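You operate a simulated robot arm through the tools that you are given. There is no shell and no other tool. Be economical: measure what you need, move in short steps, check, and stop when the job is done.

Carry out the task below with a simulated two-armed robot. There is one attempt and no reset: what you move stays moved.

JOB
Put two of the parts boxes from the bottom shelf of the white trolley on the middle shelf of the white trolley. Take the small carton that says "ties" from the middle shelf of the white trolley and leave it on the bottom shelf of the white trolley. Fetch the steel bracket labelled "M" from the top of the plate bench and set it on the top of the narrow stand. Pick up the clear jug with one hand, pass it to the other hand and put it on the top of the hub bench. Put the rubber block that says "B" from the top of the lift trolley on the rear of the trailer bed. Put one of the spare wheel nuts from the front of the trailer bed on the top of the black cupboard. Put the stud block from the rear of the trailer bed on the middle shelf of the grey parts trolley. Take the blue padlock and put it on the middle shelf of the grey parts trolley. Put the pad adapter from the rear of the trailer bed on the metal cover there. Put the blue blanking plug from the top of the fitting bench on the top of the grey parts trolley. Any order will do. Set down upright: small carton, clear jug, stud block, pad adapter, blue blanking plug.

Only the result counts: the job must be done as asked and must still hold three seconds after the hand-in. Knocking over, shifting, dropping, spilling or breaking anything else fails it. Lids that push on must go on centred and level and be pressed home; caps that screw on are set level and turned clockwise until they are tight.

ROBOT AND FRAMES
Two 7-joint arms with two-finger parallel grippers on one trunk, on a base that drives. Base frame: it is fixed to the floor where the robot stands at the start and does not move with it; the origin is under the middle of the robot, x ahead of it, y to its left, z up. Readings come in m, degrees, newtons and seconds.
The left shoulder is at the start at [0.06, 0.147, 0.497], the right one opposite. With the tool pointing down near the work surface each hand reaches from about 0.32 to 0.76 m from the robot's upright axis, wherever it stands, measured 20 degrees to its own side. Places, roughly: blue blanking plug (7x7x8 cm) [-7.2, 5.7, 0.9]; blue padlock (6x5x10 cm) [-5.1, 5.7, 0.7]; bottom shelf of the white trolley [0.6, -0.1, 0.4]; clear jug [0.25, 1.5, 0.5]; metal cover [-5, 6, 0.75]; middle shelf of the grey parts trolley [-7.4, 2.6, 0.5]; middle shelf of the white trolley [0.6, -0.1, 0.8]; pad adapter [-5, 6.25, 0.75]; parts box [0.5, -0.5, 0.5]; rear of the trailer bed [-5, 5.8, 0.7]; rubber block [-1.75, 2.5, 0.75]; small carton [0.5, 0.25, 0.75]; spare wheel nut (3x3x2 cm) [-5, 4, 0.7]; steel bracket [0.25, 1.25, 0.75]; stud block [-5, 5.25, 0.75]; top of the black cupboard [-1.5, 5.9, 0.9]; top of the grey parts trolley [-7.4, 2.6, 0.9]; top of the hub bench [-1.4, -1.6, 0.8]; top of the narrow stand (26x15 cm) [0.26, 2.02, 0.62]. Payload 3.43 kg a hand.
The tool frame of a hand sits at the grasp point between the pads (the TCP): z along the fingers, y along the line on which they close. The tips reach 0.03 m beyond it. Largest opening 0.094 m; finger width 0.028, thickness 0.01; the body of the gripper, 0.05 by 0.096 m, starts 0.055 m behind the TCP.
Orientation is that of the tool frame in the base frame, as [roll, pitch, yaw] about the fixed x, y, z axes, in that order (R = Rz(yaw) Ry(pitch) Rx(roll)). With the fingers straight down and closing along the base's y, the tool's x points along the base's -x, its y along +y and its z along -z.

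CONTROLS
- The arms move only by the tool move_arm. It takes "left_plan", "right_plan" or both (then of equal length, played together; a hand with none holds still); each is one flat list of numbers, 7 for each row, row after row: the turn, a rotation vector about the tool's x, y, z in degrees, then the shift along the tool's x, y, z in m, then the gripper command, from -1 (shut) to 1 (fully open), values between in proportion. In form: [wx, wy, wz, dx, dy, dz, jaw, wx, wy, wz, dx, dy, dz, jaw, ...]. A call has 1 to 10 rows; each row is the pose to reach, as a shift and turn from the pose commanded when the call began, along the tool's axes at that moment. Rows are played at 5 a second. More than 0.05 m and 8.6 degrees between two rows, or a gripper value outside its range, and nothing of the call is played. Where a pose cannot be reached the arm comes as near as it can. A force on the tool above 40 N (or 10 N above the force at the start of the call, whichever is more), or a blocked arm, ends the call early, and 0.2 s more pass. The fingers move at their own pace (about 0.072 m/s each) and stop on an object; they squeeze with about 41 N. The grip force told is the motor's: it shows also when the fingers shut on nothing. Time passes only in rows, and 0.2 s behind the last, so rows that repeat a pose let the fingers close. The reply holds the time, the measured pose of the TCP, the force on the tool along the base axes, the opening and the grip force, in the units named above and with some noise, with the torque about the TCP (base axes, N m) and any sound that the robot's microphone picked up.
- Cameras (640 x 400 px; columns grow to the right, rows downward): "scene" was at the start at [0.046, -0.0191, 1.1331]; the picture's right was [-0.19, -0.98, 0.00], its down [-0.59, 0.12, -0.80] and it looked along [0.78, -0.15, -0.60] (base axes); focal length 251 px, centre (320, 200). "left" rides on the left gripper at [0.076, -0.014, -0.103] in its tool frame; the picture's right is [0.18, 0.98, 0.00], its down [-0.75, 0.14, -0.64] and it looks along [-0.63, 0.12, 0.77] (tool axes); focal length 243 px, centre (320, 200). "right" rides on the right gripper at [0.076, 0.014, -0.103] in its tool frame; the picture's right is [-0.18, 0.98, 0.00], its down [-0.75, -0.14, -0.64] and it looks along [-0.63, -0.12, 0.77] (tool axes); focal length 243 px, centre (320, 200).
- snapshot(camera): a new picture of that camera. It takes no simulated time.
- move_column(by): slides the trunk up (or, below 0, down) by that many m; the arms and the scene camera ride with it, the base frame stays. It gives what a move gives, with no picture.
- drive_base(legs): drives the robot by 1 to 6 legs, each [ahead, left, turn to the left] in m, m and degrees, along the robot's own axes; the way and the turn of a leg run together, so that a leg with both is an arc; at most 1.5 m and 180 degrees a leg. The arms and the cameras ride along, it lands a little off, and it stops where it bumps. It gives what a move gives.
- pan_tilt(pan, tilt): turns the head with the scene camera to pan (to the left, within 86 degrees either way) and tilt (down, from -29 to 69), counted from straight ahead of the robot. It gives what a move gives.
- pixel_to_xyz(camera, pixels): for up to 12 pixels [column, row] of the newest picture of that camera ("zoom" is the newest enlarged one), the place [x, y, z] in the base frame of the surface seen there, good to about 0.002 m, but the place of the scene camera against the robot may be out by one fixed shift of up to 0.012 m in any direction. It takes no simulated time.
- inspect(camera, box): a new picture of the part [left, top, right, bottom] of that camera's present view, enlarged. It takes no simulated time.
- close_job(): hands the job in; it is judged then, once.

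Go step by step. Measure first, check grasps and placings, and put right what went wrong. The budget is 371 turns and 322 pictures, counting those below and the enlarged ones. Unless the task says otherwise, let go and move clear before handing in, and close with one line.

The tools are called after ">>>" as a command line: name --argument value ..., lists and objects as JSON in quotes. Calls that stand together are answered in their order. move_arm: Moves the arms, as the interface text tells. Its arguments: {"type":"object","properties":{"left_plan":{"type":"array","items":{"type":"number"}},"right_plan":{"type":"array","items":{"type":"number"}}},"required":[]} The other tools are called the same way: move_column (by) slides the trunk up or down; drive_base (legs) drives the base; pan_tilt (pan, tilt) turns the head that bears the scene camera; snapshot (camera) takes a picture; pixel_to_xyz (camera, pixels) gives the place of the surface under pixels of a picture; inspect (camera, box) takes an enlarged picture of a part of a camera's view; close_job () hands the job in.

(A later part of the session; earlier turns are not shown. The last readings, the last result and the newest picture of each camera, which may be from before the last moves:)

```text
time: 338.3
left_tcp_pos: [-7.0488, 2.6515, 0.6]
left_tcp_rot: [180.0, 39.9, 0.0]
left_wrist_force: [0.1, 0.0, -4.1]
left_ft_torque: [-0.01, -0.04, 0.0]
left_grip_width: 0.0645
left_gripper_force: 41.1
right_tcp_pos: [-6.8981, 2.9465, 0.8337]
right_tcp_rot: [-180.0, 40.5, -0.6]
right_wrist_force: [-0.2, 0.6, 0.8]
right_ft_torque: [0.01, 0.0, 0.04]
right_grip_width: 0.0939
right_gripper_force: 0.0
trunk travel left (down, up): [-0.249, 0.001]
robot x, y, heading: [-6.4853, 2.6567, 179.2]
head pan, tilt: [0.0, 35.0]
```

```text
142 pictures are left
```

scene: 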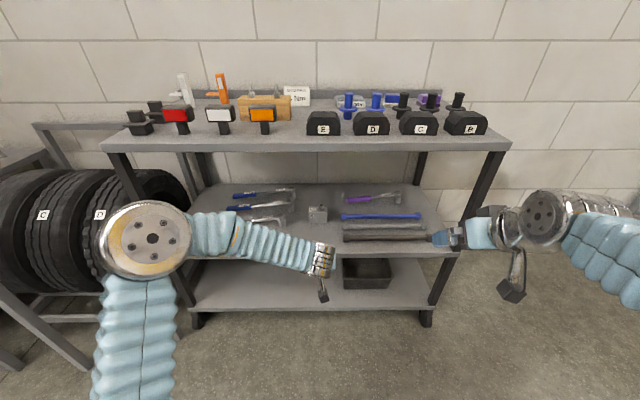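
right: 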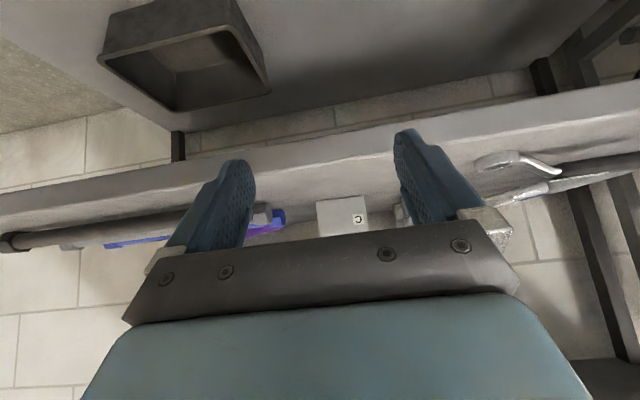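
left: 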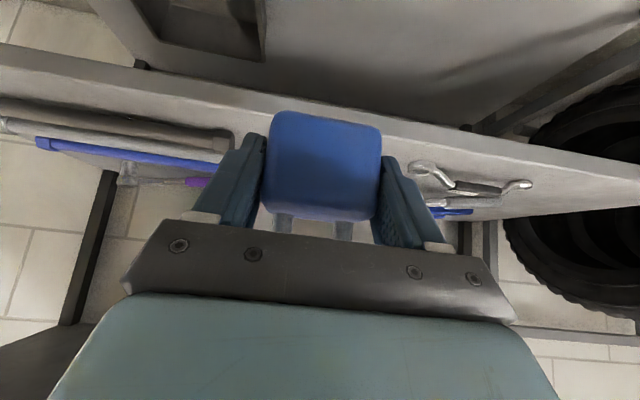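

>>> drive_base --legs '[[0.05, 0, 0]]'

>>> move_arm --left_plan '[0, 0, 0, -0.0371, 0, 0.031, -1, 0, 0, 0, -0.0741, 0, 0.062, -1, 0, 0, 0, -0.1112, 0, 0.093, -1, 0, 0, 0, -0.092, 0, 0.116, -1, 0, 0, 0, -0.0727, 0, 0.139, -1]'

>>> snapshot --camera "left"

```text
time: 339.2
left_tcp_pos: [-7.0974, 2.6505, 0.6023]
left_tcp_rot: [-180.0, 39.9, 0.1]
left_wrist_force: [-0.1, -0.6, -5.0]
left_ft_torque: [0.01, -0.02, 0.0]
left_grip_width: 0.0641
left_gripper_force: 41.3
right_tcp_pos: [-6.9474, 2.9476, 0.8333]
right_tcp_rot: [-180.0, 40.5, -0.7]
right_wrist_force: [0.4, 0.9, 0.3]
right_ft_torque: [0.01, 0.01, 0.02]
right_grip_width: 0.0941
right_gripper_force: 0.1
trunk travel left (down, up): [-0.249, 0.001]
robot x, y, heading: [-6.5389, 2.6565, 179.9]
head pan, tilt: [0.0, 35.0]
```

```text
time: 340.4
left_tcp_pos: [-7.2431, 2.6508, 0.5406]
left_tcp_rot: [179.9, 39.9, 0.1]
left_wrist_force: [-0.1, 0.2, -3.9]
left_ft_torque: [-0.01, -0.02, 0.0]
left_grip_width: 0.0642
left_gripper_force: 41.1
right_tcp_pos: [-6.949, 2.9477, 0.8335]
right_tcp_rot: [180.0, 40.5, -0.7]
right_wrist_force: [-0.1, -0.1, 0.1]
right_ft_torque: [-0.02, 0.01, 0.02]
right_grip_width: 0.0938
right_gripper_force: 0.0
trunk travel left (down, up): [-0.249, 0.001]
robot x, y, heading: [-6.5336, 2.6522, 179.3]
head pan, tilt: [0.0, 35.0]
```

```text
141 pictures are left
```

left: 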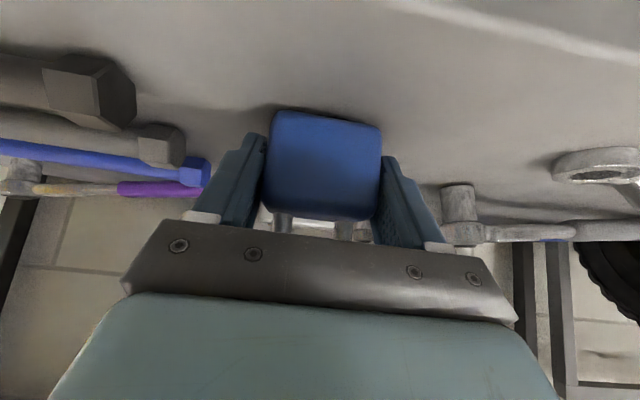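

Lower 5.5 mm, release, withdraw.

>>> move_arm --left_plan '[0, 0, 0, 0.0018, 0, 0.0021, -1, 0, 0, 0, 0.0035, 0, 0.0042, -1, 0, 0, 0, 0.0035, 0, 0.0042, 0.8, 0, 0, 0, 0.0035, 0, 0.0042, 0.8, 0, 0, 0, 0.0265, 0, -0.015, 0.8, 0, 0, 0, 0.0573, 0, -0.0407, 0.8, 0, 0, 0, 0.088, 0, -0.0664, 0.8, 0, 0, 0, 0.119, 0, -0.092, 0.8]'

>>> snapshot --camera "left"

>>> snapshot --camera "scene"

```text
time: 342.2
left_tcp_pos: [-7.0933, 2.6494, 0.5325]
left_tcp_rot: [-180.0, 40.0, 0.0]
left_wrist_force: [-0.2, 0.1, 1.1]
left_ft_torque: [0.01, 0.0, -0.02]
left_grip_width: 0.0846
left_gripper_force: 0.1
right_tcp_pos: [-6.9484, 2.9479, 0.8334]
right_tcp_rot: [-180.0, 40.5, -0.8]
right_wrist_force: [-0.4, -0.7, 0.0]
right_ft_torque: [-0.01, 0.01, 0.04]
right_grip_width: 0.0939
right_gripper_force: 0.0
trunk travel left (down, up): [-0.249, 0.001]
robot x, y, heading: [-6.5347, 2.6572, 179.7]
head pan, tilt: [0.0, 35.0]
```

```text
140 pictures are left
```

left: 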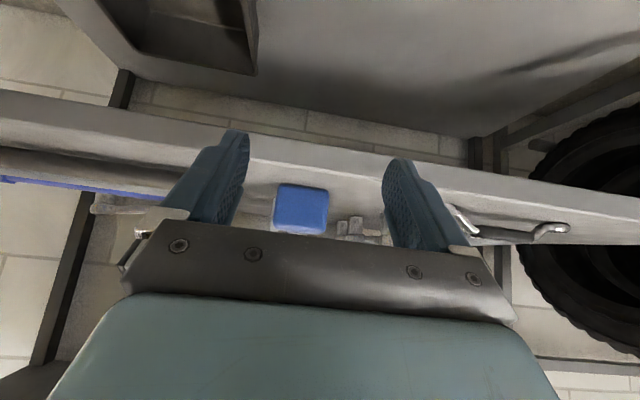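

```text
139 pictures are left
```

scene: 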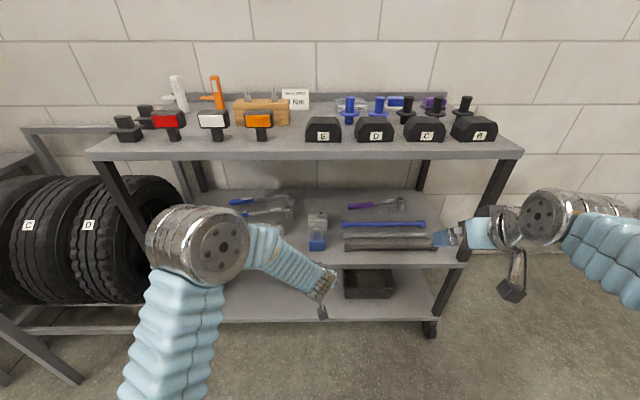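

Padlock placed. Before leaving I look for a free spot on the top shelf for the plug.

>>> pixel_to_xyz --camera "scene" --pixels '[[265, 141], [306, 137], [285, 145], [285, 130], [285, 155], [120, 145], [505, 145], [490, 140], [240, 142], [300, 122], [180, 140], [350, 140]]'

>>> inspect --camera "scene" --box '[80, 60, 540, 180]'

```text
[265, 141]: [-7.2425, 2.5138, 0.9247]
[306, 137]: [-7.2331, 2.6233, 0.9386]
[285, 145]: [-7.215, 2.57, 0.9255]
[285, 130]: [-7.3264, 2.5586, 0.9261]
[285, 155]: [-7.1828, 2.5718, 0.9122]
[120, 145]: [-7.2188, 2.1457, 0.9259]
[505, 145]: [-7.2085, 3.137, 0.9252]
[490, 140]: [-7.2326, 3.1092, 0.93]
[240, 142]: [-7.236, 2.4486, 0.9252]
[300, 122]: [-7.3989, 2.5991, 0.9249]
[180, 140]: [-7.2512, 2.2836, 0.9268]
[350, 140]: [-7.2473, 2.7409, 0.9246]
```

```text
1.39 times, centred on (310, 120) of scene
```

zoom: 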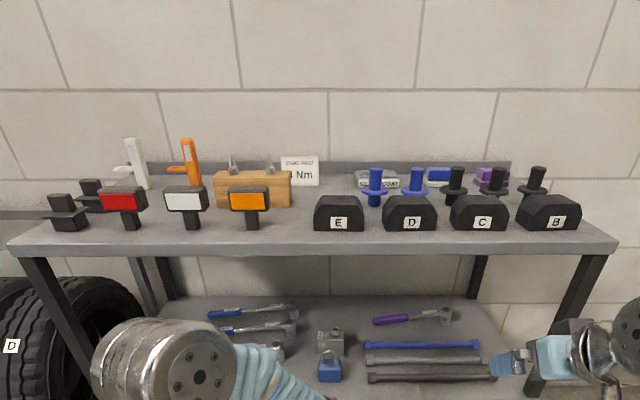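

A promising free spot is behind box E / beside the wooden block; I'll check it from above later. Now I back off, raise the left hand, and go for the plug.

>>> drive_base --legs '[[-0.15, 0, 0]]'

>>> move_arm --left_plan '[0, 0, 0, -0.017, 0.0188, -0.0396, 1, 0, 0, 0, -0.0339, 0.0375, -0.0793, 1, 0, 0, 0, -0.0509, 0.0562, -0.1189, 1, 0, 0, 0, -0.0678, 0.075, -0.1586, 1, 0, 0, 0, -0.0848, 0.0938, -0.1982, 1, 0, 0, 0, -0.1017, 0.1125, -0.2378, 1, 0, 0, 0, -0.1187, 0.1312, -0.2775, 1, 0, 0, 0, -0.1356, 0.15, -0.3171, 1]'

>>> drive_base --legs '[[0.1, -1.46, 0], [0, -1.46, 0]]'

>>> snapshot --camera "scene"

```text
time: 343.6
left_tcp_pos: [-6.9464, 2.6483, 0.5335]
left_tcp_rot: [179.9, 39.9, 0.1]
left_wrist_force: [0.7, 0.4, -0.7]
left_ft_torque: [-0.02, 0.01, -0.03]
left_grip_width: 0.0848
left_gripper_force: 0.2
right_tcp_pos: [-6.8001, 2.9453, 0.8331]
right_tcp_rot: [180.0, 40.5, -0.7]
right_wrist_force: [-0.1, 0.0, 0.3]
right_ft_torque: [-0.01, 0.03, -0.01]
right_grip_width: 0.0941
right_gripper_force: 0.1
trunk travel left (down, up): [-0.249, 0.001]
robot x, y, heading: [-6.3881, 2.6533, 179.4]
head pan, tilt: [0.0, 35.0]
```

```text
time: 345.4
left_tcp_pos: [-6.8455, 2.4961, 0.8621]
left_tcp_rot: [-180.0, 39.9, 0.0]
left_wrist_force: [-0.4, 1.0, -0.2]
left_ft_torque: [0.02, 0.0, -0.02]
left_grip_width: 0.0943
left_gripper_force: 0.1
right_tcp_pos: [-6.8006, 2.946, 0.8332]
right_tcp_rot: [-180.0, 40.4, -0.8]
right_wrist_force: [0.3, 0.3, -0.7]
right_ft_torque: [-0.03, 0.03, -0.01]
right_grip_width: 0.0934
right_gripper_force: 0.1
trunk travel left (down, up): [-0.249, 0.001]
robot x, y, heading: [-6.3922, 2.6491, 179.6]
head pan, tilt: [0.0, 35.0]
```

```text
time: 359.6
left_tcp_pos: [-6.9712, 5.4123, 0.8618]
left_tcp_rot: [-180.0, 39.8, 2.6]
left_wrist_force: [-1.0, 0.2, 0.3]
left_ft_torque: [-0.02, 0.02, -0.01]
left_grip_width: 0.094
left_gripper_force: 0.1
right_tcp_pos: [-6.9474, 5.8639, 0.8327]
right_tcp_rot: [180.0, 40.4, 2.0]
right_wrist_force: [0.6, 1.0, 0.1]
right_ft_torque: [0.0, -0.02, -0.01]
right_grip_width: 0.0941
right_gripper_force: 0.1
trunk travel left (down, up): [-0.249, 0.001]
robot x, y, heading: [-6.5214, 5.588, -177.8]
head pan, tilt: [0.0, 35.0]
```

```text
137 pictures are left
```

scene: 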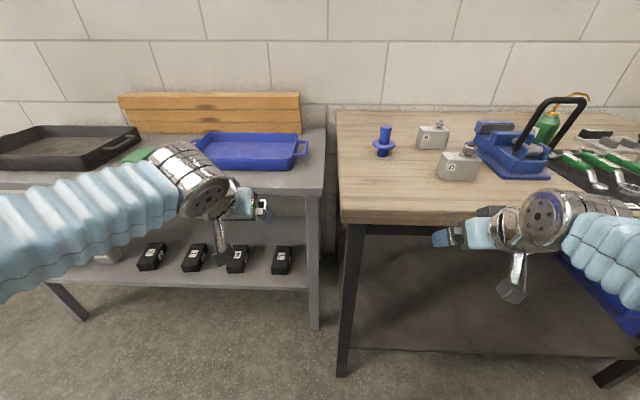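

The right fingertips are close to the bench edge; I back off 15 cm, then raise that hand.

>>> drive_base --legs '[[-0.15, 0, -2]]'

>>> move_arm --right_plan '[0, 3, 0, -0.0214, 0.012, -0.0255, 1, 0, 6, 0, -0.0428, 0.024, -0.0509, 1, 0, 9, 0, -0.0642, 0.036, -0.0764, 1, 0, 10, 0, -0.0856, 0.05, -0.1019, 1]'

>>> snapshot --camera "right"

>>> snapshot --camera "scene"

```text
time: 360.9
left_tcp_pos: [-6.828, 5.4308, 0.8629]
left_tcp_rot: [-180.0, 39.9, 0.5]
left_wrist_force: [-0.6, 0.8, -0.8]
left_ft_torque: [0.0, 0.01, 0.01]
left_grip_width: 0.0942
left_gripper_force: 0.2
right_tcp_pos: [-6.788, 5.8813, 0.8337]
right_tcp_rot: [179.9, 40.5, 0.0]
right_wrist_force: [-0.8, -0.5, -0.2]
right_ft_torque: [-0.03, 0.01, 0.0]
right_grip_width: 0.0941
right_gripper_force: 0.0
trunk travel left (down, up): [-0.249, 0.001]
robot x, y, heading: [-6.3712, 5.5948, -180.2]
head pan, tilt: [0.0, 35.0]
```

```text
time: 361.9
left_tcp_pos: [-6.8282, 5.4313, 0.8615]
left_tcp_rot: [179.9, 39.9, 0.6]
left_wrist_force: [-0.1, 0.3, 0.2]
left_ft_torque: [-0.02, 0.02, 0.02]
left_grip_width: 0.094
left_gripper_force: 0.2
right_tcp_pos: [-6.7879, 5.8323, 0.9659]
right_tcp_rot: [179.9, 30.5, -0.1]
right_wrist_force: [-0.3, 0.1, -0.1]
right_ft_torque: [0.0, 0.03, -0.03]
right_grip_width: 0.0941
right_gripper_force: 0.2
trunk travel left (down, up): [-0.249, 0.001]
robot x, y, heading: [-6.3708, 5.5953, -180.0]
head pan, tilt: [0.0, 35.0]
```

```text
136 pictures are left
```

right: 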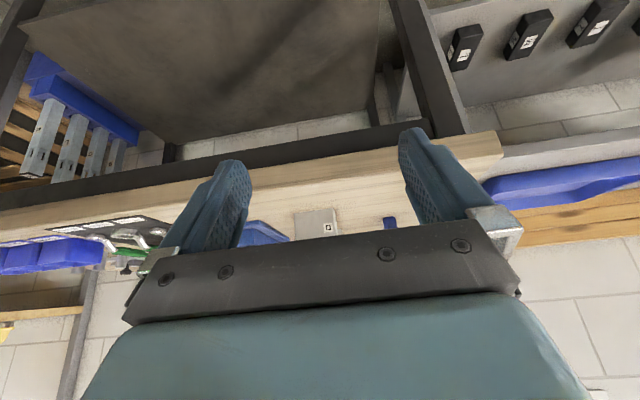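

```text
135 pictures are left
```

scene: 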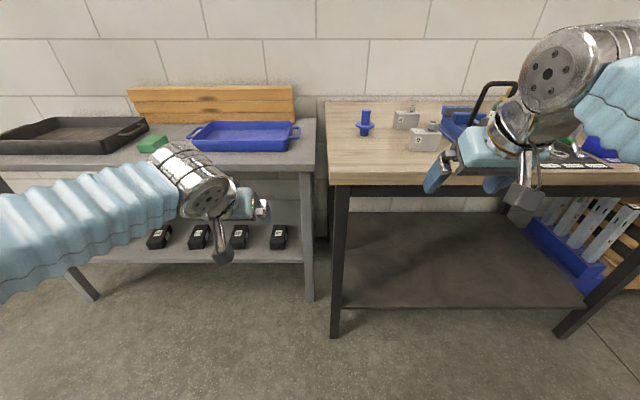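

>>> inspect --camera "scene" --box '[325, 90, 445, 165]'

>>> pixel_to_xyz --camera "scene" --pixels '[[365, 113], [365, 120], [358, 127], [373, 127], [365, 133], [366, 137], [340, 150], [392, 125], [409, 140], [340, 180]]'

```text
5.33 times, centred on (385, 128) of scene
```

zoom: 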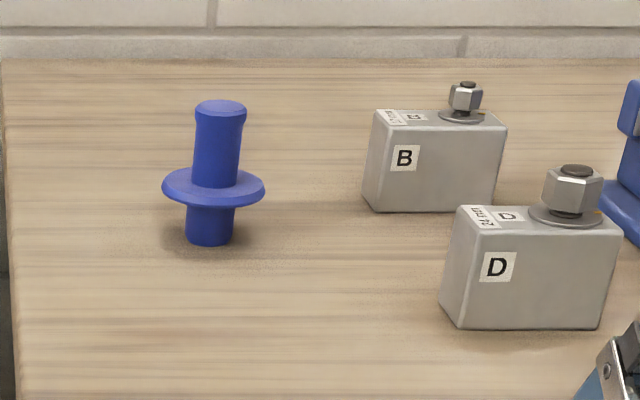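

```text
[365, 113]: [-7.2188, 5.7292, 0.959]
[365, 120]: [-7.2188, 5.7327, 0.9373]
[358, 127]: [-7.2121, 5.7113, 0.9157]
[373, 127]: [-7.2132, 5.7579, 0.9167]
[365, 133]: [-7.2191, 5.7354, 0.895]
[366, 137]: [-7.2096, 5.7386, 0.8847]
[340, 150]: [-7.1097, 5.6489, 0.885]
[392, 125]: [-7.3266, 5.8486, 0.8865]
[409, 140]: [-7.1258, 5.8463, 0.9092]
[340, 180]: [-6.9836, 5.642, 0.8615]
```

The plug has a Ø3.5 cm stem above a flange (flange top ≈0.915). I drive closer, raise the left hand, and position the right hand (45° tilt) behind the stem.

>>> move_arm --left_plan '[0, 0, 0, 0.0041, 0, -0.047, 1, 0, 0, 0, 0.0082, 0, -0.0939, 1, 0, 0, 0, 0.0123, 0, -0.1409, 1]' --right_plan '[0, 0, 0, -0.0051, 0.0347, -0.0086, 1, 0, 0, 0, -0.0101, 0.0693, -0.0173, 1, 0, 0, 0, -0.0152, 0.104, -0.0259, 1]'

>>> drive_base --legs '[[0.22, 0, 0]]'

>>> move_arm --right_plan '[0, -4.8, 0, -0.03, 0, 0.0177, 1, 0, -9.6, 0, -0.06, 0, 0.0353, 1, 0, -14.5, 0, -0.09, 0, 0.053, 1]'

>>> snapshot --camera "right"

```text
time: 362.8
left_tcp_pos: [-6.7278, 5.4319, 0.9639]
left_tcp_rot: [180.0, 39.9, 0.6]
left_wrist_force: [0.1, -0.2, 0.1]
left_ft_torque: [0.04, 0.03, -0.03]
left_grip_width: 0.0938
left_gripper_force: 0.0
right_tcp_pos: [-6.7856, 5.7284, 0.9947]
right_tcp_rot: [180.0, 30.6, -0.3]
right_wrist_force: [-0.4, 0.9, -0.5]
right_ft_torque: [-0.02, -0.02, 0.01]
right_grip_width: 0.094
right_gripper_force: 0.1
trunk travel left (down, up): [-0.249, 0.001]
robot x, y, heading: [-6.3735, 5.5897, -179.7]
head pan, tilt: [0.0, 35.0]
```

```text
time: 364.4
left_tcp_pos: [-6.9491, 5.4332, 0.9628]
left_tcp_rot: [-180.0, 39.8, 0.4]
left_wrist_force: [0.6, -0.9, -0.5]
left_ft_torque: [0.01, -0.02, 0.01]
left_grip_width: 0.0939
left_gripper_force: 0.1
right_tcp_pos: [-7.0066, 5.7308, 0.9966]
right_tcp_rot: [180.0, 30.4, -0.3]
right_wrist_force: [0.3, -0.2, -0.9]
right_ft_torque: [-0.01, -0.02, 0.03]
right_grip_width: 0.0941
right_gripper_force: 0.1
trunk travel left (down, up): [-0.249, 0.001]
robot x, y, heading: [-6.5931, 5.5952, 179.8]
head pan, tilt: [0.0, 35.0]
```

```text
time: 365.2
left_tcp_pos: [-6.9495, 5.4342, 0.963]
left_tcp_rot: [-180.0, 39.9, 0.4]
left_wrist_force: [-0.5, 0.0, 1.6]
left_ft_torque: [0.03, 0.03, 0.0]
left_grip_width: 0.0942
left_gripper_force: 0.0
right_tcp_pos: [-7.1135, 5.7285, 0.9961]
right_tcp_rot: [-179.8, 45.1, -0.4]
right_wrist_force: [-0.4, -0.1, 0.5]
right_ft_torque: [0.0, 0.01, 0.01]
right_grip_width: 0.0938
right_gripper_force: 0.1
trunk travel left (down, up): [-0.249, 0.001]
robot x, y, heading: [-6.5917, 5.5894, 179.8]
head pan, tilt: [0.0, 35.0]
```

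```text
133 pictures are left
```

right: 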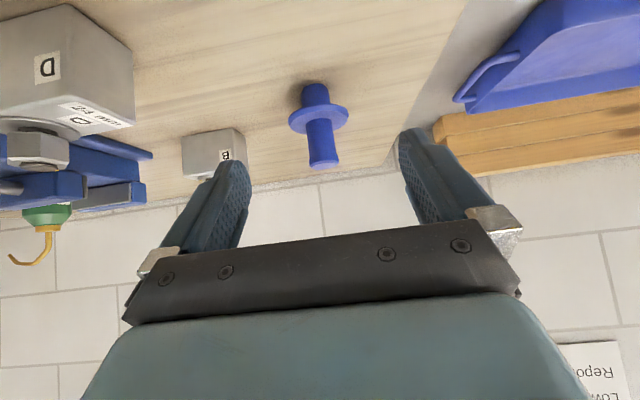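

>>> pixel_to_xyz --camera "right" --pixels '[[319, 135], [323, 158], [308, 138], [332, 136], [320, 113], [292, 119], [346, 114], [315, 93], [313, 82], [222, 150], [80, 60], [235, 140]]'

>>> inspect --camera "right" --box '[270, 70, 370, 180]'

```text
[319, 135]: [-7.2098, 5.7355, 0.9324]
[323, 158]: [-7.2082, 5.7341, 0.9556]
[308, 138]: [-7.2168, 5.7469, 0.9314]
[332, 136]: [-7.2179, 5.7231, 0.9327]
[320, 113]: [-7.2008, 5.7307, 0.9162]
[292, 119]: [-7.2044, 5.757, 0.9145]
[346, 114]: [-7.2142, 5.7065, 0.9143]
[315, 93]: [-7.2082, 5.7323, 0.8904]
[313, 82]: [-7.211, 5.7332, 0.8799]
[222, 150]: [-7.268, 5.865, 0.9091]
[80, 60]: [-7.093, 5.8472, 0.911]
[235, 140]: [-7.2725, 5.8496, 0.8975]
```

```text
3.64 times, centred on (320, 125) of right
```

zoom: 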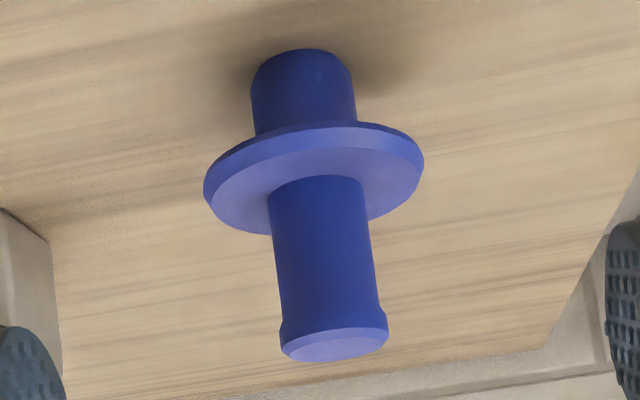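

Stem centre (−7.222, 5.735), top 0.956, flange top 0.916. Advance, lower, and grip the stem.

>>> move_arm --right_plan '[0, 0, 0, -0.0334, -0.0033, 0.0334, 0.6, 0, 0, 0, -0.0668, -0.0065, 0.0668, 0.3, 0, 0, 0, -0.0513, -0.0065, 0.0823, 0.3, 0, 0, 0, -0.0357, -0.0065, 0.0979, 0.3]'

>>> snapshot --camera "right"

```text
time: 366.2
left_tcp_pos: [-6.9492, 5.4334, 0.964]
left_tcp_rot: [180.0, 39.9, 0.4]
left_wrist_force: [0.3, 0.1, -0.6]
left_ft_torque: [0.02, -0.01, -0.01]
left_grip_width: 0.0942
left_gripper_force: 0.1
right_tcp_pos: [-7.2067, 5.7371, 0.9522]
right_tcp_rot: [180.0, 45.0, -0.2]
right_wrist_force: [0.2, 0.1, -0.2]
right_ft_torque: [-0.03, 0.0, 0.0]
right_grip_width: 0.0612
right_gripper_force: 0.1
trunk travel left (down, up): [-0.249, 0.001]
robot x, y, heading: [-6.598, 5.5964, 179.9]
head pan, tilt: [0.0, 35.0]
```

```text
131 pictures are left
```

right: 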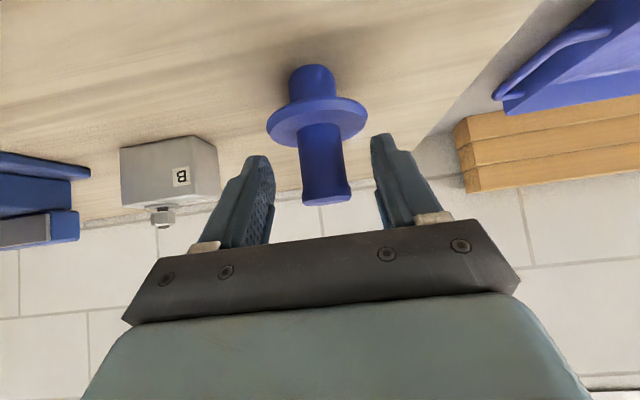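

Close and lift 6 cm.

>>> move_arm --right_plan '[0, 0, 0, 0, 0, 0, -0.5, 0, 0, 0, 0, 0, 0, -1, 0, 0, 0, 0, 0, 0, -1, 0, 0, 0, -0.0212, 0, -0.0212, -1, 0, 0, 0, -0.0424, 0, -0.0424, -1]'

>>> snapshot --camera "right"

```text
time: 367.4
left_tcp_pos: [-6.9502, 5.4341, 0.9643]
left_tcp_rot: [179.9, 39.9, 0.4]
left_wrist_force: [-0.1, 0.0, -0.2]
left_ft_torque: [-0.03, 0.01, -0.02]
left_grip_width: 0.0938
left_gripper_force: 0.0
right_tcp_pos: [-7.2046, 5.7365, 1.0116]
right_tcp_rot: [-180.0, 45.0, -0.4]
right_wrist_force: [-0.7, -0.3, -0.9]
right_ft_torque: [0.01, -0.01, -0.03]
right_grip_width: 0.0281
right_gripper_force: 41.1
trunk travel left (down, up): [-0.249, 0.001]
robot x, y, heading: [-6.5926, 5.5926, 179.7]
head pan, tilt: [0.0, 35.0]
```

```text
130 pictures are left
```

right: 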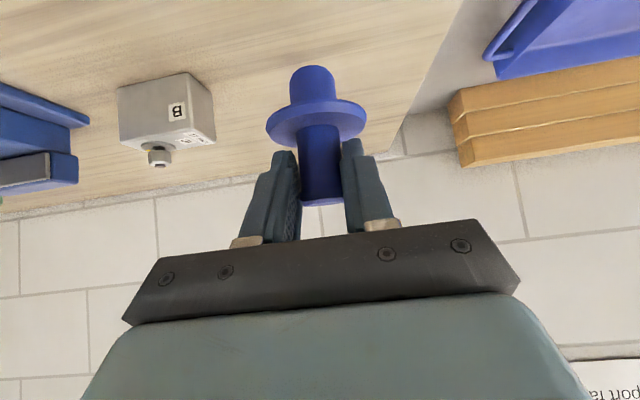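

Plug held. I back off and strafe south to the grey trolley.

>>> drive_base --legs '[[-0.25, 0, 0], [0, 1.5, 0], [0, 1.5, 0]]'

>>> pan_tilt --pan 0 --tilt 30

>>> snapshot --camera "scene"

```text
time: 383.5
left_tcp_pos: [-6.7842, 2.4035, 0.9631]
left_tcp_rot: [180.0, 39.9, -0.8]
left_wrist_force: [0.3, 0.8, 0.2]
left_ft_torque: [0.0, -0.02, 0.0]
left_grip_width: 0.0938
left_gripper_force: 0.1
right_tcp_pos: [-7.0334, 2.7124, 1.0123]
right_tcp_rot: [179.9, 44.9, -1.4]
right_wrist_force: [-0.1, -0.2, -1.2]
right_ft_torque: [0.01, 0.0, -0.02]
right_grip_width: 0.028
right_gripper_force: 41.0
trunk travel left (down, up): [-0.249, 0.001]
robot x, y, heading: [-6.425, 2.5557, 178.6]
head pan, tilt: [0.0, 35.0]
```

```text
time: 384.1
left_tcp_pos: [-6.784, 2.4032, 0.963]
left_tcp_rot: [-179.9, 39.9, -0.8]
left_wrist_force: [0.8, -0.5, -0.6]
left_ft_torque: [0.01, -0.01, 0.0]
left_grip_width: 0.0942
left_gripper_force: 0.1
right_tcp_pos: [-7.0322, 2.7117, 1.0113]
right_tcp_rot: [-179.9, 45.0, -1.6]
right_wrist_force: [-0.6, 0.4, -1.5]
right_ft_torque: [0.0, -0.04, 0.0]
right_grip_width: 0.0276
right_gripper_force: 40.6
trunk travel left (down, up): [-0.249, 0.001]
robot x, y, heading: [-6.4238, 2.5525, 178.5]
head pan, tilt: [0.0, 30.0]
```

```text
129 pictures are left
```

scene: 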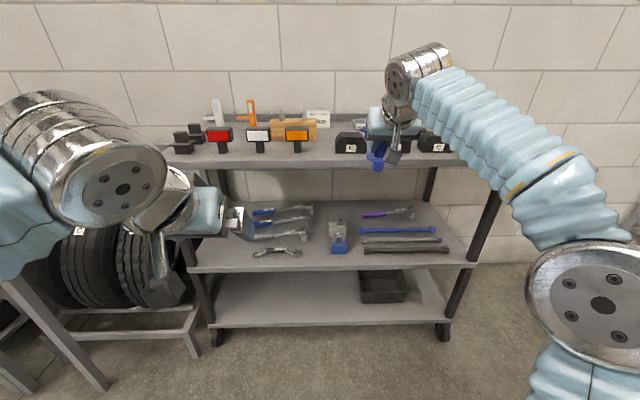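

>>> snapshot --camera "right"

>>> inspect --camera "scene" --box '[160, 80, 460, 200]'

```text
128 pictures are left
```

right: 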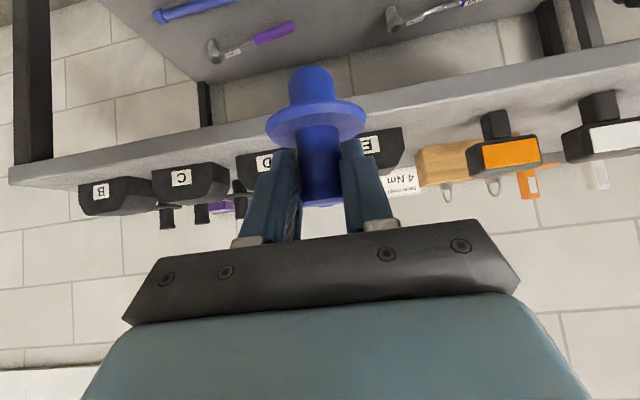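

```text
2.13 times, centred on (310, 140) of scene
```

zoom: 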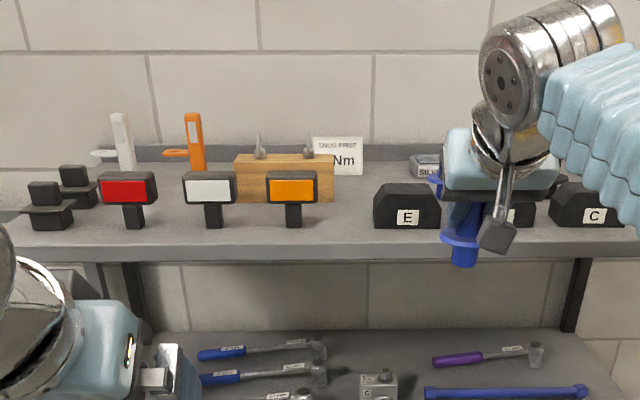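

>>> pixel_to_xyz --camera "right" --pixels '[[472, 150], [480, 170], [401, 140], [395, 160], [430, 125], [440, 150], [425, 178], [405, 130], [500, 120], [470, 130], [420, 140]]'

>>> inspect --camera "right" --box '[360, 90, 560, 215]'

```text
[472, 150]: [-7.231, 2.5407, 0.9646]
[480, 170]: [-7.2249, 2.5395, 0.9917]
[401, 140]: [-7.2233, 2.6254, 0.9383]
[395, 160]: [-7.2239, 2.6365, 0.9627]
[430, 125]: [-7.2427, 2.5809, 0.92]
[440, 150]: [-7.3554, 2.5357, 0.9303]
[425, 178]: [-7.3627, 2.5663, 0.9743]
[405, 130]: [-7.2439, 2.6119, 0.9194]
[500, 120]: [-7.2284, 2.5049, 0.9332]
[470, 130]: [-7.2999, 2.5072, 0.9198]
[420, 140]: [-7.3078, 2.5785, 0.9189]
```

```text
3.20 times, centred on (460, 152) of right
```

zoom: 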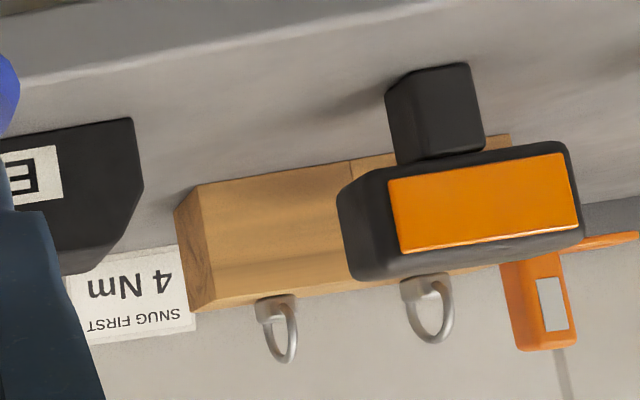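

The gap between the orange lamp (y 2.547) and box E (y 2.622) fits the plug (flange Ø5.5 cm) near the front. I shift the hand sideways, then drive in.

>>> move_arm --right_plan '[0, 0, 0, 0, 0.043, 0, -1, 0, 0, 0, 0, 0.086, 0, -1, 0, 0, 0, 0, 0.127, 0, -1]'

>>> drive_base --legs '[[0.13, 0, 0]]'

>>> snapshot --camera "right"

```text
time: 384.9
left_tcp_pos: [-6.783, 2.4043, 0.9631]
left_tcp_rot: [180.0, 39.8, -0.8]
left_wrist_force: [0.3, 0.8, 0.0]
left_ft_torque: [0.0, -0.02, 0.02]
left_grip_width: 0.0942
left_gripper_force: 0.1
right_tcp_pos: [-7.0348, 2.5835, 1.0092]
right_tcp_rot: [-179.8, 45.0, -1.6]
right_wrist_force: [-0.2, 0.5, -1.1]
right_ft_torque: [-0.02, -0.02, 0.02]
right_grip_width: 0.028
right_gripper_force: 41.0
trunk travel left (down, up): [-0.249, 0.001]
robot x, y, heading: [-6.4259, 2.5548, 178.3]
head pan, tilt: [0.0, 30.0]
```

```text
time: 386.2
left_tcp_pos: [-6.9162, 2.4088, 0.9624]
left_tcp_rot: [-180.0, 39.9, -1.0]
left_wrist_force: [-0.7, -0.6, 0.1]
left_ft_torque: [0.0, 0.03, -0.01]
left_grip_width: 0.0938
left_gripper_force: 0.0
right_tcp_pos: [-7.1666, 2.588, 1.0091]
right_tcp_rot: [-180.0, 45.0, -1.7]
right_wrist_force: [-0.5, 0.6, -0.9]
right_ft_torque: [-0.02, -0.01, 0.0]
right_grip_width: 0.028
right_gripper_force: 40.5
trunk travel left (down, up): [-0.249, 0.001]
robot x, y, heading: [-6.5534, 2.5531, 178.6]
head pan, tilt: [0.0, 30.0]
```

```text
125 pictures are left
```

right: 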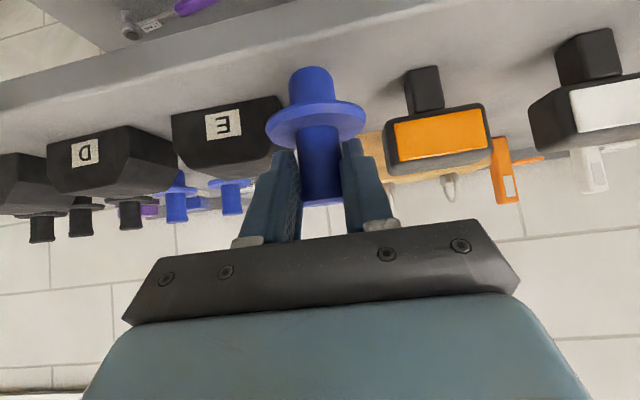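

>>> pixel_to_xyz --camera "right" --pixels '[[388, 150], [387, 135], [280, 150], [276, 135], [283, 122], [268, 165], [395, 165], [330, 80]]'

```text
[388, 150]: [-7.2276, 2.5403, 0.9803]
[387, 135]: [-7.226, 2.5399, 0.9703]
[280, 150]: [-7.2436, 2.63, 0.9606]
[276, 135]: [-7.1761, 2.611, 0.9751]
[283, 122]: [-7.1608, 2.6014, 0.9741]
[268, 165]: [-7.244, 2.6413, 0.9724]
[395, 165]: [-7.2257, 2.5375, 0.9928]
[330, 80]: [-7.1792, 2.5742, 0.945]
```

Centre the plug (5 mm left), move in 4.2 cm, lower to ~1 mm above the surface.

>>> move_arm --right_plan '[0, 0, 0, 0, 0.005, 0, -1, 0, 0, 0, -0.0149, 0.005, 0.0149, -1, 0, 0, 0, -0.0297, 0.005, 0.0297, -1, 0, 0, 0, -0.024, 0.005, 0.035, -1, 0, 0, 0, -0.0187, 0.005, 0.0407, -1]'

>>> snapshot --camera "right"

>>> inspect --camera "scene" --box '[230, 60, 470, 200]'

```text
time: 387.4
left_tcp_pos: [-6.9145, 2.4073, 0.9629]
left_tcp_rot: [-180.0, 39.9, -1.0]
left_wrist_force: [0.5, 0.5, 0.0]
left_ft_torque: [-0.01, 0.0, -0.01]
left_grip_width: 0.0943
left_gripper_force: 0.0
right_tcp_pos: [-7.2098, 2.5848, 0.9961]
right_tcp_rot: [-179.9, 45.0, -1.6]
right_wrist_force: [0.4, 0.5, -0.8]
right_ft_torque: [-0.05, -0.05, -0.01]
right_grip_width: 0.028
right_gripper_force: 40.9
right hand out of reach, approached as far as the arm can: row 3, 4
trunk travel left (down, up): [-0.249, 0.001]
robot x, y, heading: [-6.5534, 2.556, 178.2]
head pan, tilt: [0.0, 30.0]
```

```text
124 pictures are left
```

right: 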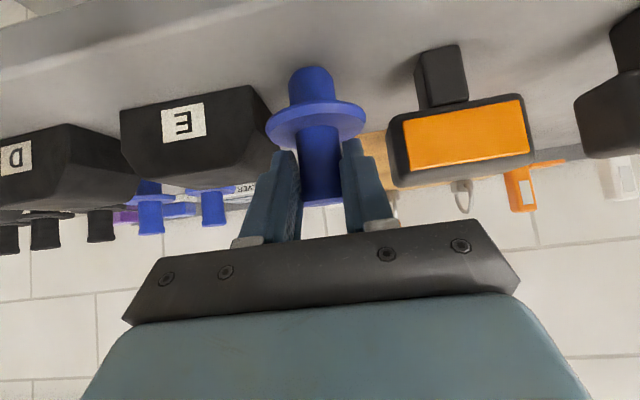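

```text
2.67 times, centred on (350, 130) of scene
```

zoom: 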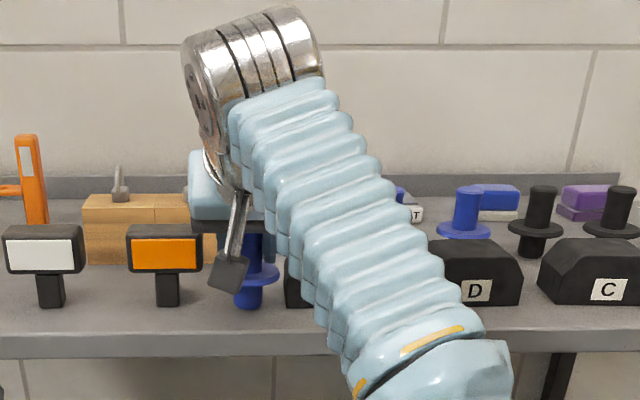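

Lower ~4 mm to contact, open just enough, and withdraw along the tool axis.

>>> move_arm --right_plan '[0, 0, 0, 0.0014, 0, 0.0014, -1, 0, 0, 0, 0.0027, 0, 0.0027, -1, 0, 0, 0, 0.0027, 0, 0.0027, -0.1, 0, 0, 0, 0.0027, 0, 0.0027, -0.05, 0, 0, 0, 0.0027, 0, -0.02, -0.05, 0, 0, 0, 0.0027, 0, -0.06, -0.05, 0, 0, 0, 0.0027, 0, -0.1, -0.05, 0, 0, 0, 0.0027, 0, -0.14, 0.5]'

>>> snapshot --camera "right"

>>> snapshot --camera "scene"

```text
time: 389.2
left_tcp_pos: [-6.9145, 2.4093, 0.9648]
left_tcp_rot: [-180.0, 40.0, -1.0]
left_wrist_force: [0.0, 0.5, -0.4]
left_ft_torque: [-0.01, -0.02, 0.01]
left_grip_width: 0.0941
left_gripper_force: 0.0
right_tcp_pos: [-7.1014, 2.5842, 1.083]
right_tcp_rot: [-179.9, 45.1, -1.7]
right_wrist_force: [0.0, 0.6, -0.2]
right_ft_torque: [-0.03, -0.01, 0.0]
right_grip_width: 0.0705
right_gripper_force: 0.0
right hand out of reach, approached as far as the arm can: row 8
trunk travel left (down, up): [-0.249, 0.001]
robot x, y, heading: [-6.5556, 2.5593, 178.5]
head pan, tilt: [0.0, 30.0]
```

```text
122 pictures are left
```

right: 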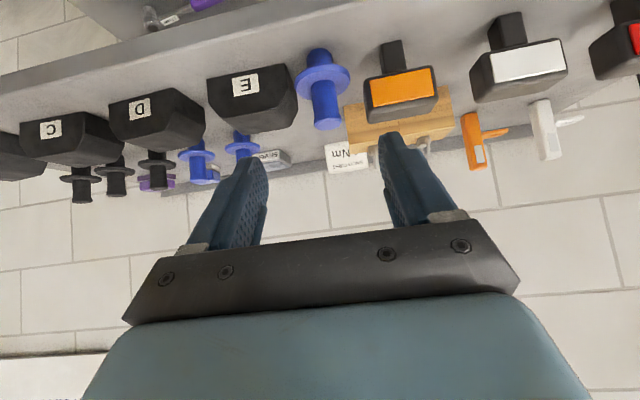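

```text
121 pictures are left
```

scene: 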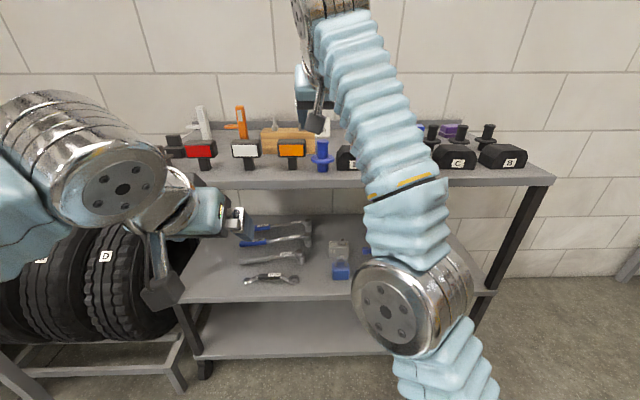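

The plug stands upright on top of the trolley. Now the wheel nut: I back off, tuck the right hand, turn east and look at the bed's front part.

>>> drive_base --legs '[[-0.25, 0, 0]]'

>>> move_arm --right_plan '[0, 3, 0, 0.047, -0.02, -0.01, 1, 0, 6, 0, 0.094, -0.04, -0.017, 1, 0, 9, 0, 0.14, -0.06, -0.022, 1, 0, 12, 0, 0.187, -0.08, -0.03, 1, 0, 15, 0, 0.233, -0.1, -0.035, 1]'

>>> drive_base --legs '[[0, 0, -90], [1.0, 0, 0], [0, 0, -88]]'

>>> pan_tilt --pan 0 --tilt 20

>>> snapshot --camera "scene"

```text
time: 391.1
left_tcp_pos: [-6.6687, 2.4016, 0.9634]
left_tcp_rot: [-180.0, 39.9, -1.0]
left_wrist_force: [0.7, -0.2, 0.0]
left_ft_torque: [0.0, 0.05, -0.02]
left_grip_width: 0.0939
left_gripper_force: 0.0
right_tcp_pos: [-6.8564, 2.5764, 1.0828]
right_tcp_rot: [179.9, 45.0, -1.8]
right_wrist_force: [1.1, 0.2, -0.8]
right_ft_torque: [0.01, -0.02, 0.0]
right_grip_width: 0.0706
right_gripper_force: 0.1
trunk travel left (down, up): [-0.249, 0.001]
robot x, y, heading: [-6.3085, 2.5556, 178.2]
head pan, tilt: [0.0, 30.0]
```

```text
refused: row 1 steps farther than a row can; nothing moved
```

```text
time: 403.7
left_tcp_pos: [-5.9359, 3.7268, 0.9642]
left_tcp_rot: [-180.0, 39.9, -177.5]
left_wrist_force: [0.2, 0.0, -0.1]
left_ft_torque: [0.0, 0.01, 0.02]
left_grip_width: 0.094
left_gripper_force: 0.0
right_tcp_pos: [-5.7381, 3.5636, 1.0842]
right_tcp_rot: [-180.0, 44.9, -178.2]
right_wrist_force: [-1.3, 0.0, 0.6]
right_ft_torque: [0.01, -0.02, 0.02]
right_grip_width: 0.0706
right_gripper_force: 0.2
trunk travel left (down, up): [-0.249, 0.001]
robot x, y, heading: [-6.283, 3.5586, 1.7]
head pan, tilt: [0.0, 30.0]
```

```text
time: 404.5
left_tcp_pos: [-5.9371, 3.7268, 0.9629]
left_tcp_rot: [180.0, 39.9, -177.4]
left_wrist_force: [0.1, -0.3, -0.1]
left_ft_torque: [0.01, 0.0, 0.02]
left_grip_width: 0.0936
left_gripper_force: 0.1
right_tcp_pos: [-5.738, 3.5629, 1.083]
right_tcp_rot: [180.0, 45.0, -178.2]
right_wrist_force: [-0.1, 0.8, -0.3]
right_ft_torque: [-0.03, 0.02, -0.02]
right_grip_width: 0.0706
right_gripper_force: 0.0
trunk travel left (down, up): [-0.249, 0.001]
robot x, y, heading: [-6.2858, 3.5525, 1.7]
head pan, tilt: [0.0, 20.0]
```

```text
120 pictures are left
```

scene: 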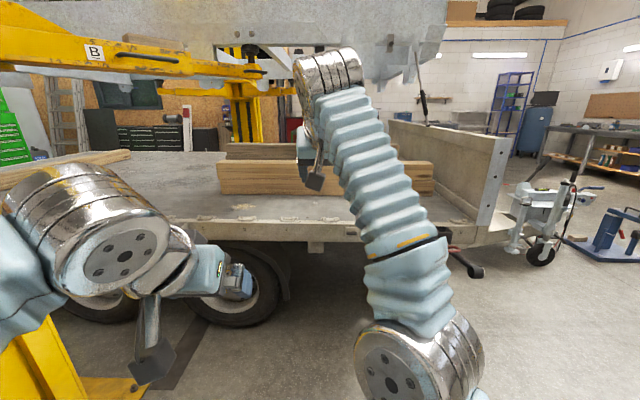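

I tuck the right hand lower (lift frame overhead ~1.39), then zoom for the nuts.

>>> move_arm --right_plan '[0, 1.5, 0, 0.0377, -0.02, -0.0094, 1, 0, 3, 0, 0.0754, -0.04, -0.0189, 1, 0, 4.5, 0, 0.1131, -0.06, -0.0283, 1, 0, 6, 0, 0.1508, -0.08, -0.0377, 1, 0, 7.5, 0, 0.1885, -0.1, -0.0472, 1, 0, 9, 0, 0.2262, -0.12, -0.0566, 1]'

>>> inspect --camera "scene" --box '[160, 130, 460, 260]'

>>> snapshot --camera "scene"

```text
time: 405.9
left_tcp_pos: [-5.9363, 3.7261, 0.9621]
left_tcp_rot: [180.0, 39.9, -177.4]
left_wrist_force: [-0.5, 0.0, -0.7]
left_ft_torque: [0.0, -0.04, 0.02]
left_grip_width: 0.094
left_gripper_force: 0.1
right_tcp_pos: [-5.7933, 3.487, 1.0999]
right_tcp_rot: [-179.9, 35.9, -178.3]
right_wrist_force: [0.9, 0.4, -0.2]
right_ft_torque: [-0.02, -0.01, 0.02]
right_grip_width: 0.094
right_gripper_force: 0.0
right hand out of reach, approached as far as the arm can: row 1, 2, 3, 4, 5, 6
trunk travel left (down, up): [-0.249, 0.001]
robot x, y, heading: [-6.2892, 3.5539, 1.8]
head pan, tilt: [0.0, 20.0]
```

```text
2.13 times, centred on (310, 195) of scene
```

zoom: 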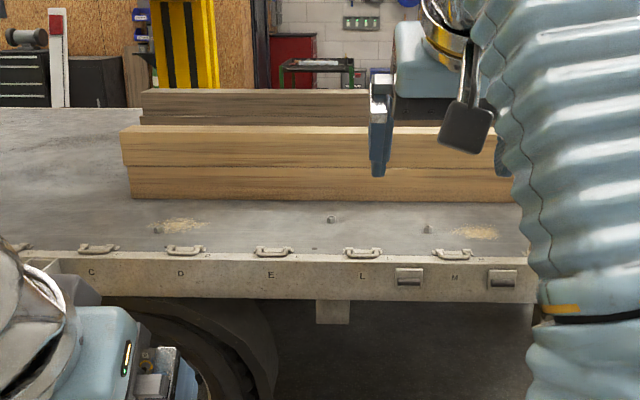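

```text
118 pictures are left
```

scene: 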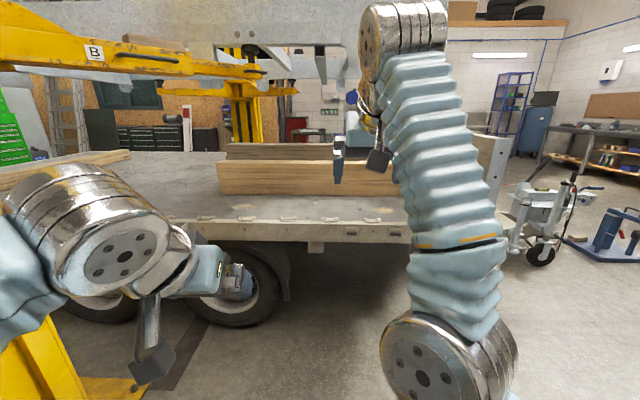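

>>> pixel_to_xyz --camera "scene" --pixels '[[234, 208.5], [315, 204], [361, 208.5], [300, 218], [240, 222], [330, 195], [95, 52], [150, 40], [80, 380], [250, 75]]'

>>> move_arm --right_plan '[0, 1.2, 0, 0.0417, -0.0134, 0.0142, 1, 0, 2.4, 0, 0.0834, -0.0268, 0.0284, 1, 0, 3.6, 0, 0.1251, -0.0402, 0.0425, 1, 0, 4.8, 0, 0.1668, -0.0536, 0.0567, 1, 0, 6, 0, 0.2085, -0.067, 0.0709, 1]'

```text
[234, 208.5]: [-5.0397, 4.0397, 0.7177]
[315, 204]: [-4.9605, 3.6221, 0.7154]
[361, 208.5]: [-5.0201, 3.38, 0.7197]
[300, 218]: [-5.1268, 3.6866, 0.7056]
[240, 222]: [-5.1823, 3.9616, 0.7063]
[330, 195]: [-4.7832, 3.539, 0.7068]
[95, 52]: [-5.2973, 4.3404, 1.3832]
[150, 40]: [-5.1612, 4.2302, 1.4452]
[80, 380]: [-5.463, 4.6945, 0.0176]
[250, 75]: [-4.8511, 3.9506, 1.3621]
```

```text
time: 407.1
left_tcp_pos: [-5.9364, 3.7268, 0.9646]
left_tcp_rot: [180.0, 39.9, -177.4]
left_wrist_force: [0.7, 0.8, 0.5]
left_ft_torque: [0.02, 0.02, 0.01]
left_grip_width: 0.094
left_gripper_force: 0.1
right_tcp_pos: [-5.75, 3.4468, 1.0583]
right_tcp_rot: [-179.9, 30.1, -178.2]
right_wrist_force: [-0.2, -0.4, -1.0]
right_ft_torque: [-0.01, 0.0, 0.0]
right_grip_width: 0.0939
right_gripper_force: 0.1
right hand out of reach, approached as far as the arm can: row 1, 2, 3, 4, 5
trunk travel left (down, up): [-0.249, 0.001]
robot x, y, heading: [-6.2883, 3.5563, 2.0]
head pan, tilt: [0.0, 20.0]
```

>>> move_arm --right_plan '[0, 3, 0, 0.02, 0, 0.0346, 1, 0, 6, 0, 0.04, 0, 0.0693, 1, 0, 9, 0, 0.06, 0, 0.1, 1]'

>>> snapshot --camera "scene"

```text
time: 407.9
left_tcp_pos: [-5.9361, 3.7276, 0.9633]
left_tcp_rot: [180.0, 40.0, -177.5]
left_wrist_force: [-0.4, 0.0, 0.8]
left_ft_torque: [0.03, 0.01, 0.04]
left_grip_width: 0.0939
left_gripper_force: 0.0
right_tcp_pos: [-5.6971, 3.458, 0.9766]
right_tcp_rot: [-180.0, 20.9, -178.3]
right_wrist_force: [0.4, 0.3, 0.5]
right_ft_torque: [0.0, -0.03, 0.02]
right_grip_width: 0.0936
right_gripper_force: 0.1
right hand out of reach, approached as far as the arm can: row 1, 2, 3
trunk travel left (down, up): [-0.249, 0.001]
robot x, y, heading: [-6.2869, 3.555, 2.0]
head pan, tilt: [0.0, 20.0]
```

```text
117 pictures are left
```

scene: 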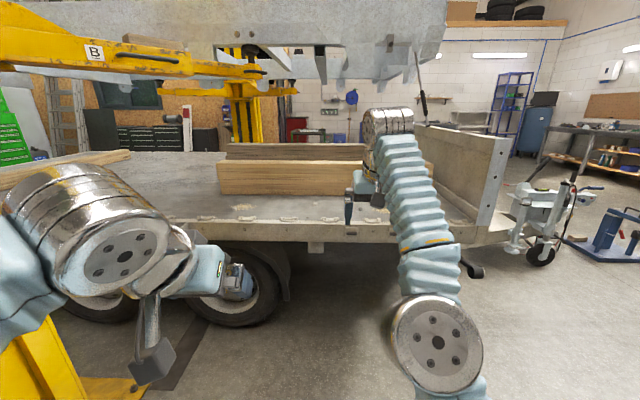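

I drive to within reach of the southernmost nut (≈(−5.01, 3.38)), staying clear of the post.

>>> drive_base --legs '[[0.66, -0.12, -2]]'

>>> snapshot --camera "right"

>>> snapshot --camera "scene"

```text
time: 411.5
left_tcp_pos: [-5.2891, 3.6026, 0.9626]
left_tcp_rot: [-180.0, 39.9, -179.7]
left_wrist_force: [0.3, 0.5, -1.0]
left_ft_torque: [-0.03, 0.02, 0.03]
left_grip_width: 0.0939
left_gripper_force: 0.2
right_tcp_pos: [-5.0586, 3.3239, 0.9766]
right_tcp_rot: [180.0, 20.8, 179.5]
right_wrist_force: [0.4, 0.2, 0.0]
right_ft_torque: [0.02, 0.0, 0.01]
right_grip_width: 0.0944
right_gripper_force: 0.0
trunk travel left (down, up): [-0.249, 0.001]
robot x, y, heading: [-5.6482, 3.441, -0.3]
head pan, tilt: [0.0, 20.0]
```

```text
116 pictures are left
```

right: 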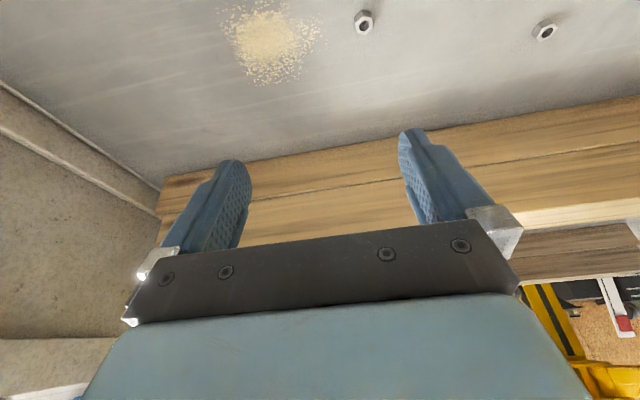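

```text
115 pictures are left
```

scene: 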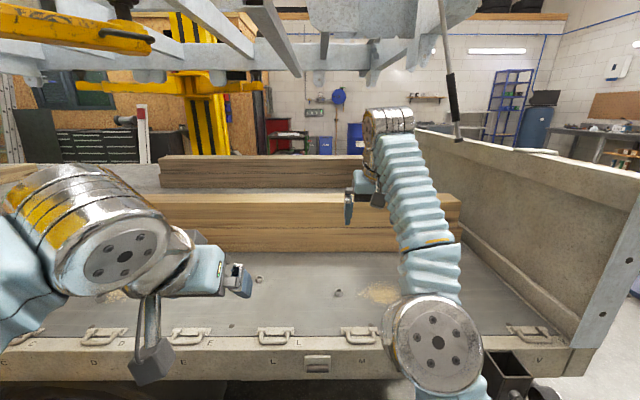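

>>> inspect --camera "right" --box '[340, 0, 388, 40]'

>>> pixel_to_xyz --camera "right" --pixels '[[364, 12], [364, 27], [356, 20], [373, 20], [364, 20], [544, 30], [380, 150], [300, 120], [450, 100], [364, 16]]'

```text
10.00 times, centred on (364, 20) of right
```

zoom: 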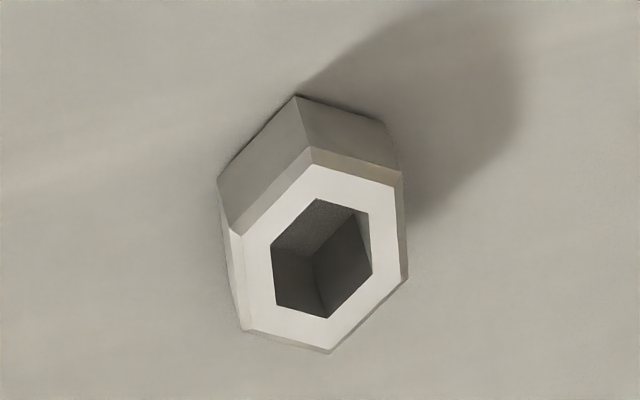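

```text
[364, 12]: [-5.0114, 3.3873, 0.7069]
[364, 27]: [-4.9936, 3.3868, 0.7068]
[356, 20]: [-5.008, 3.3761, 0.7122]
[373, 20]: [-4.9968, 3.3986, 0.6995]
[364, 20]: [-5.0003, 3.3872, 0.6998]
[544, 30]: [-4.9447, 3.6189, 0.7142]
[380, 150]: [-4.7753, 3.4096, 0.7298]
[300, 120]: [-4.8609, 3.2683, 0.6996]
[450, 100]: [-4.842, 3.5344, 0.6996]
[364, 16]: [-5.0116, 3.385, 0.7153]
```

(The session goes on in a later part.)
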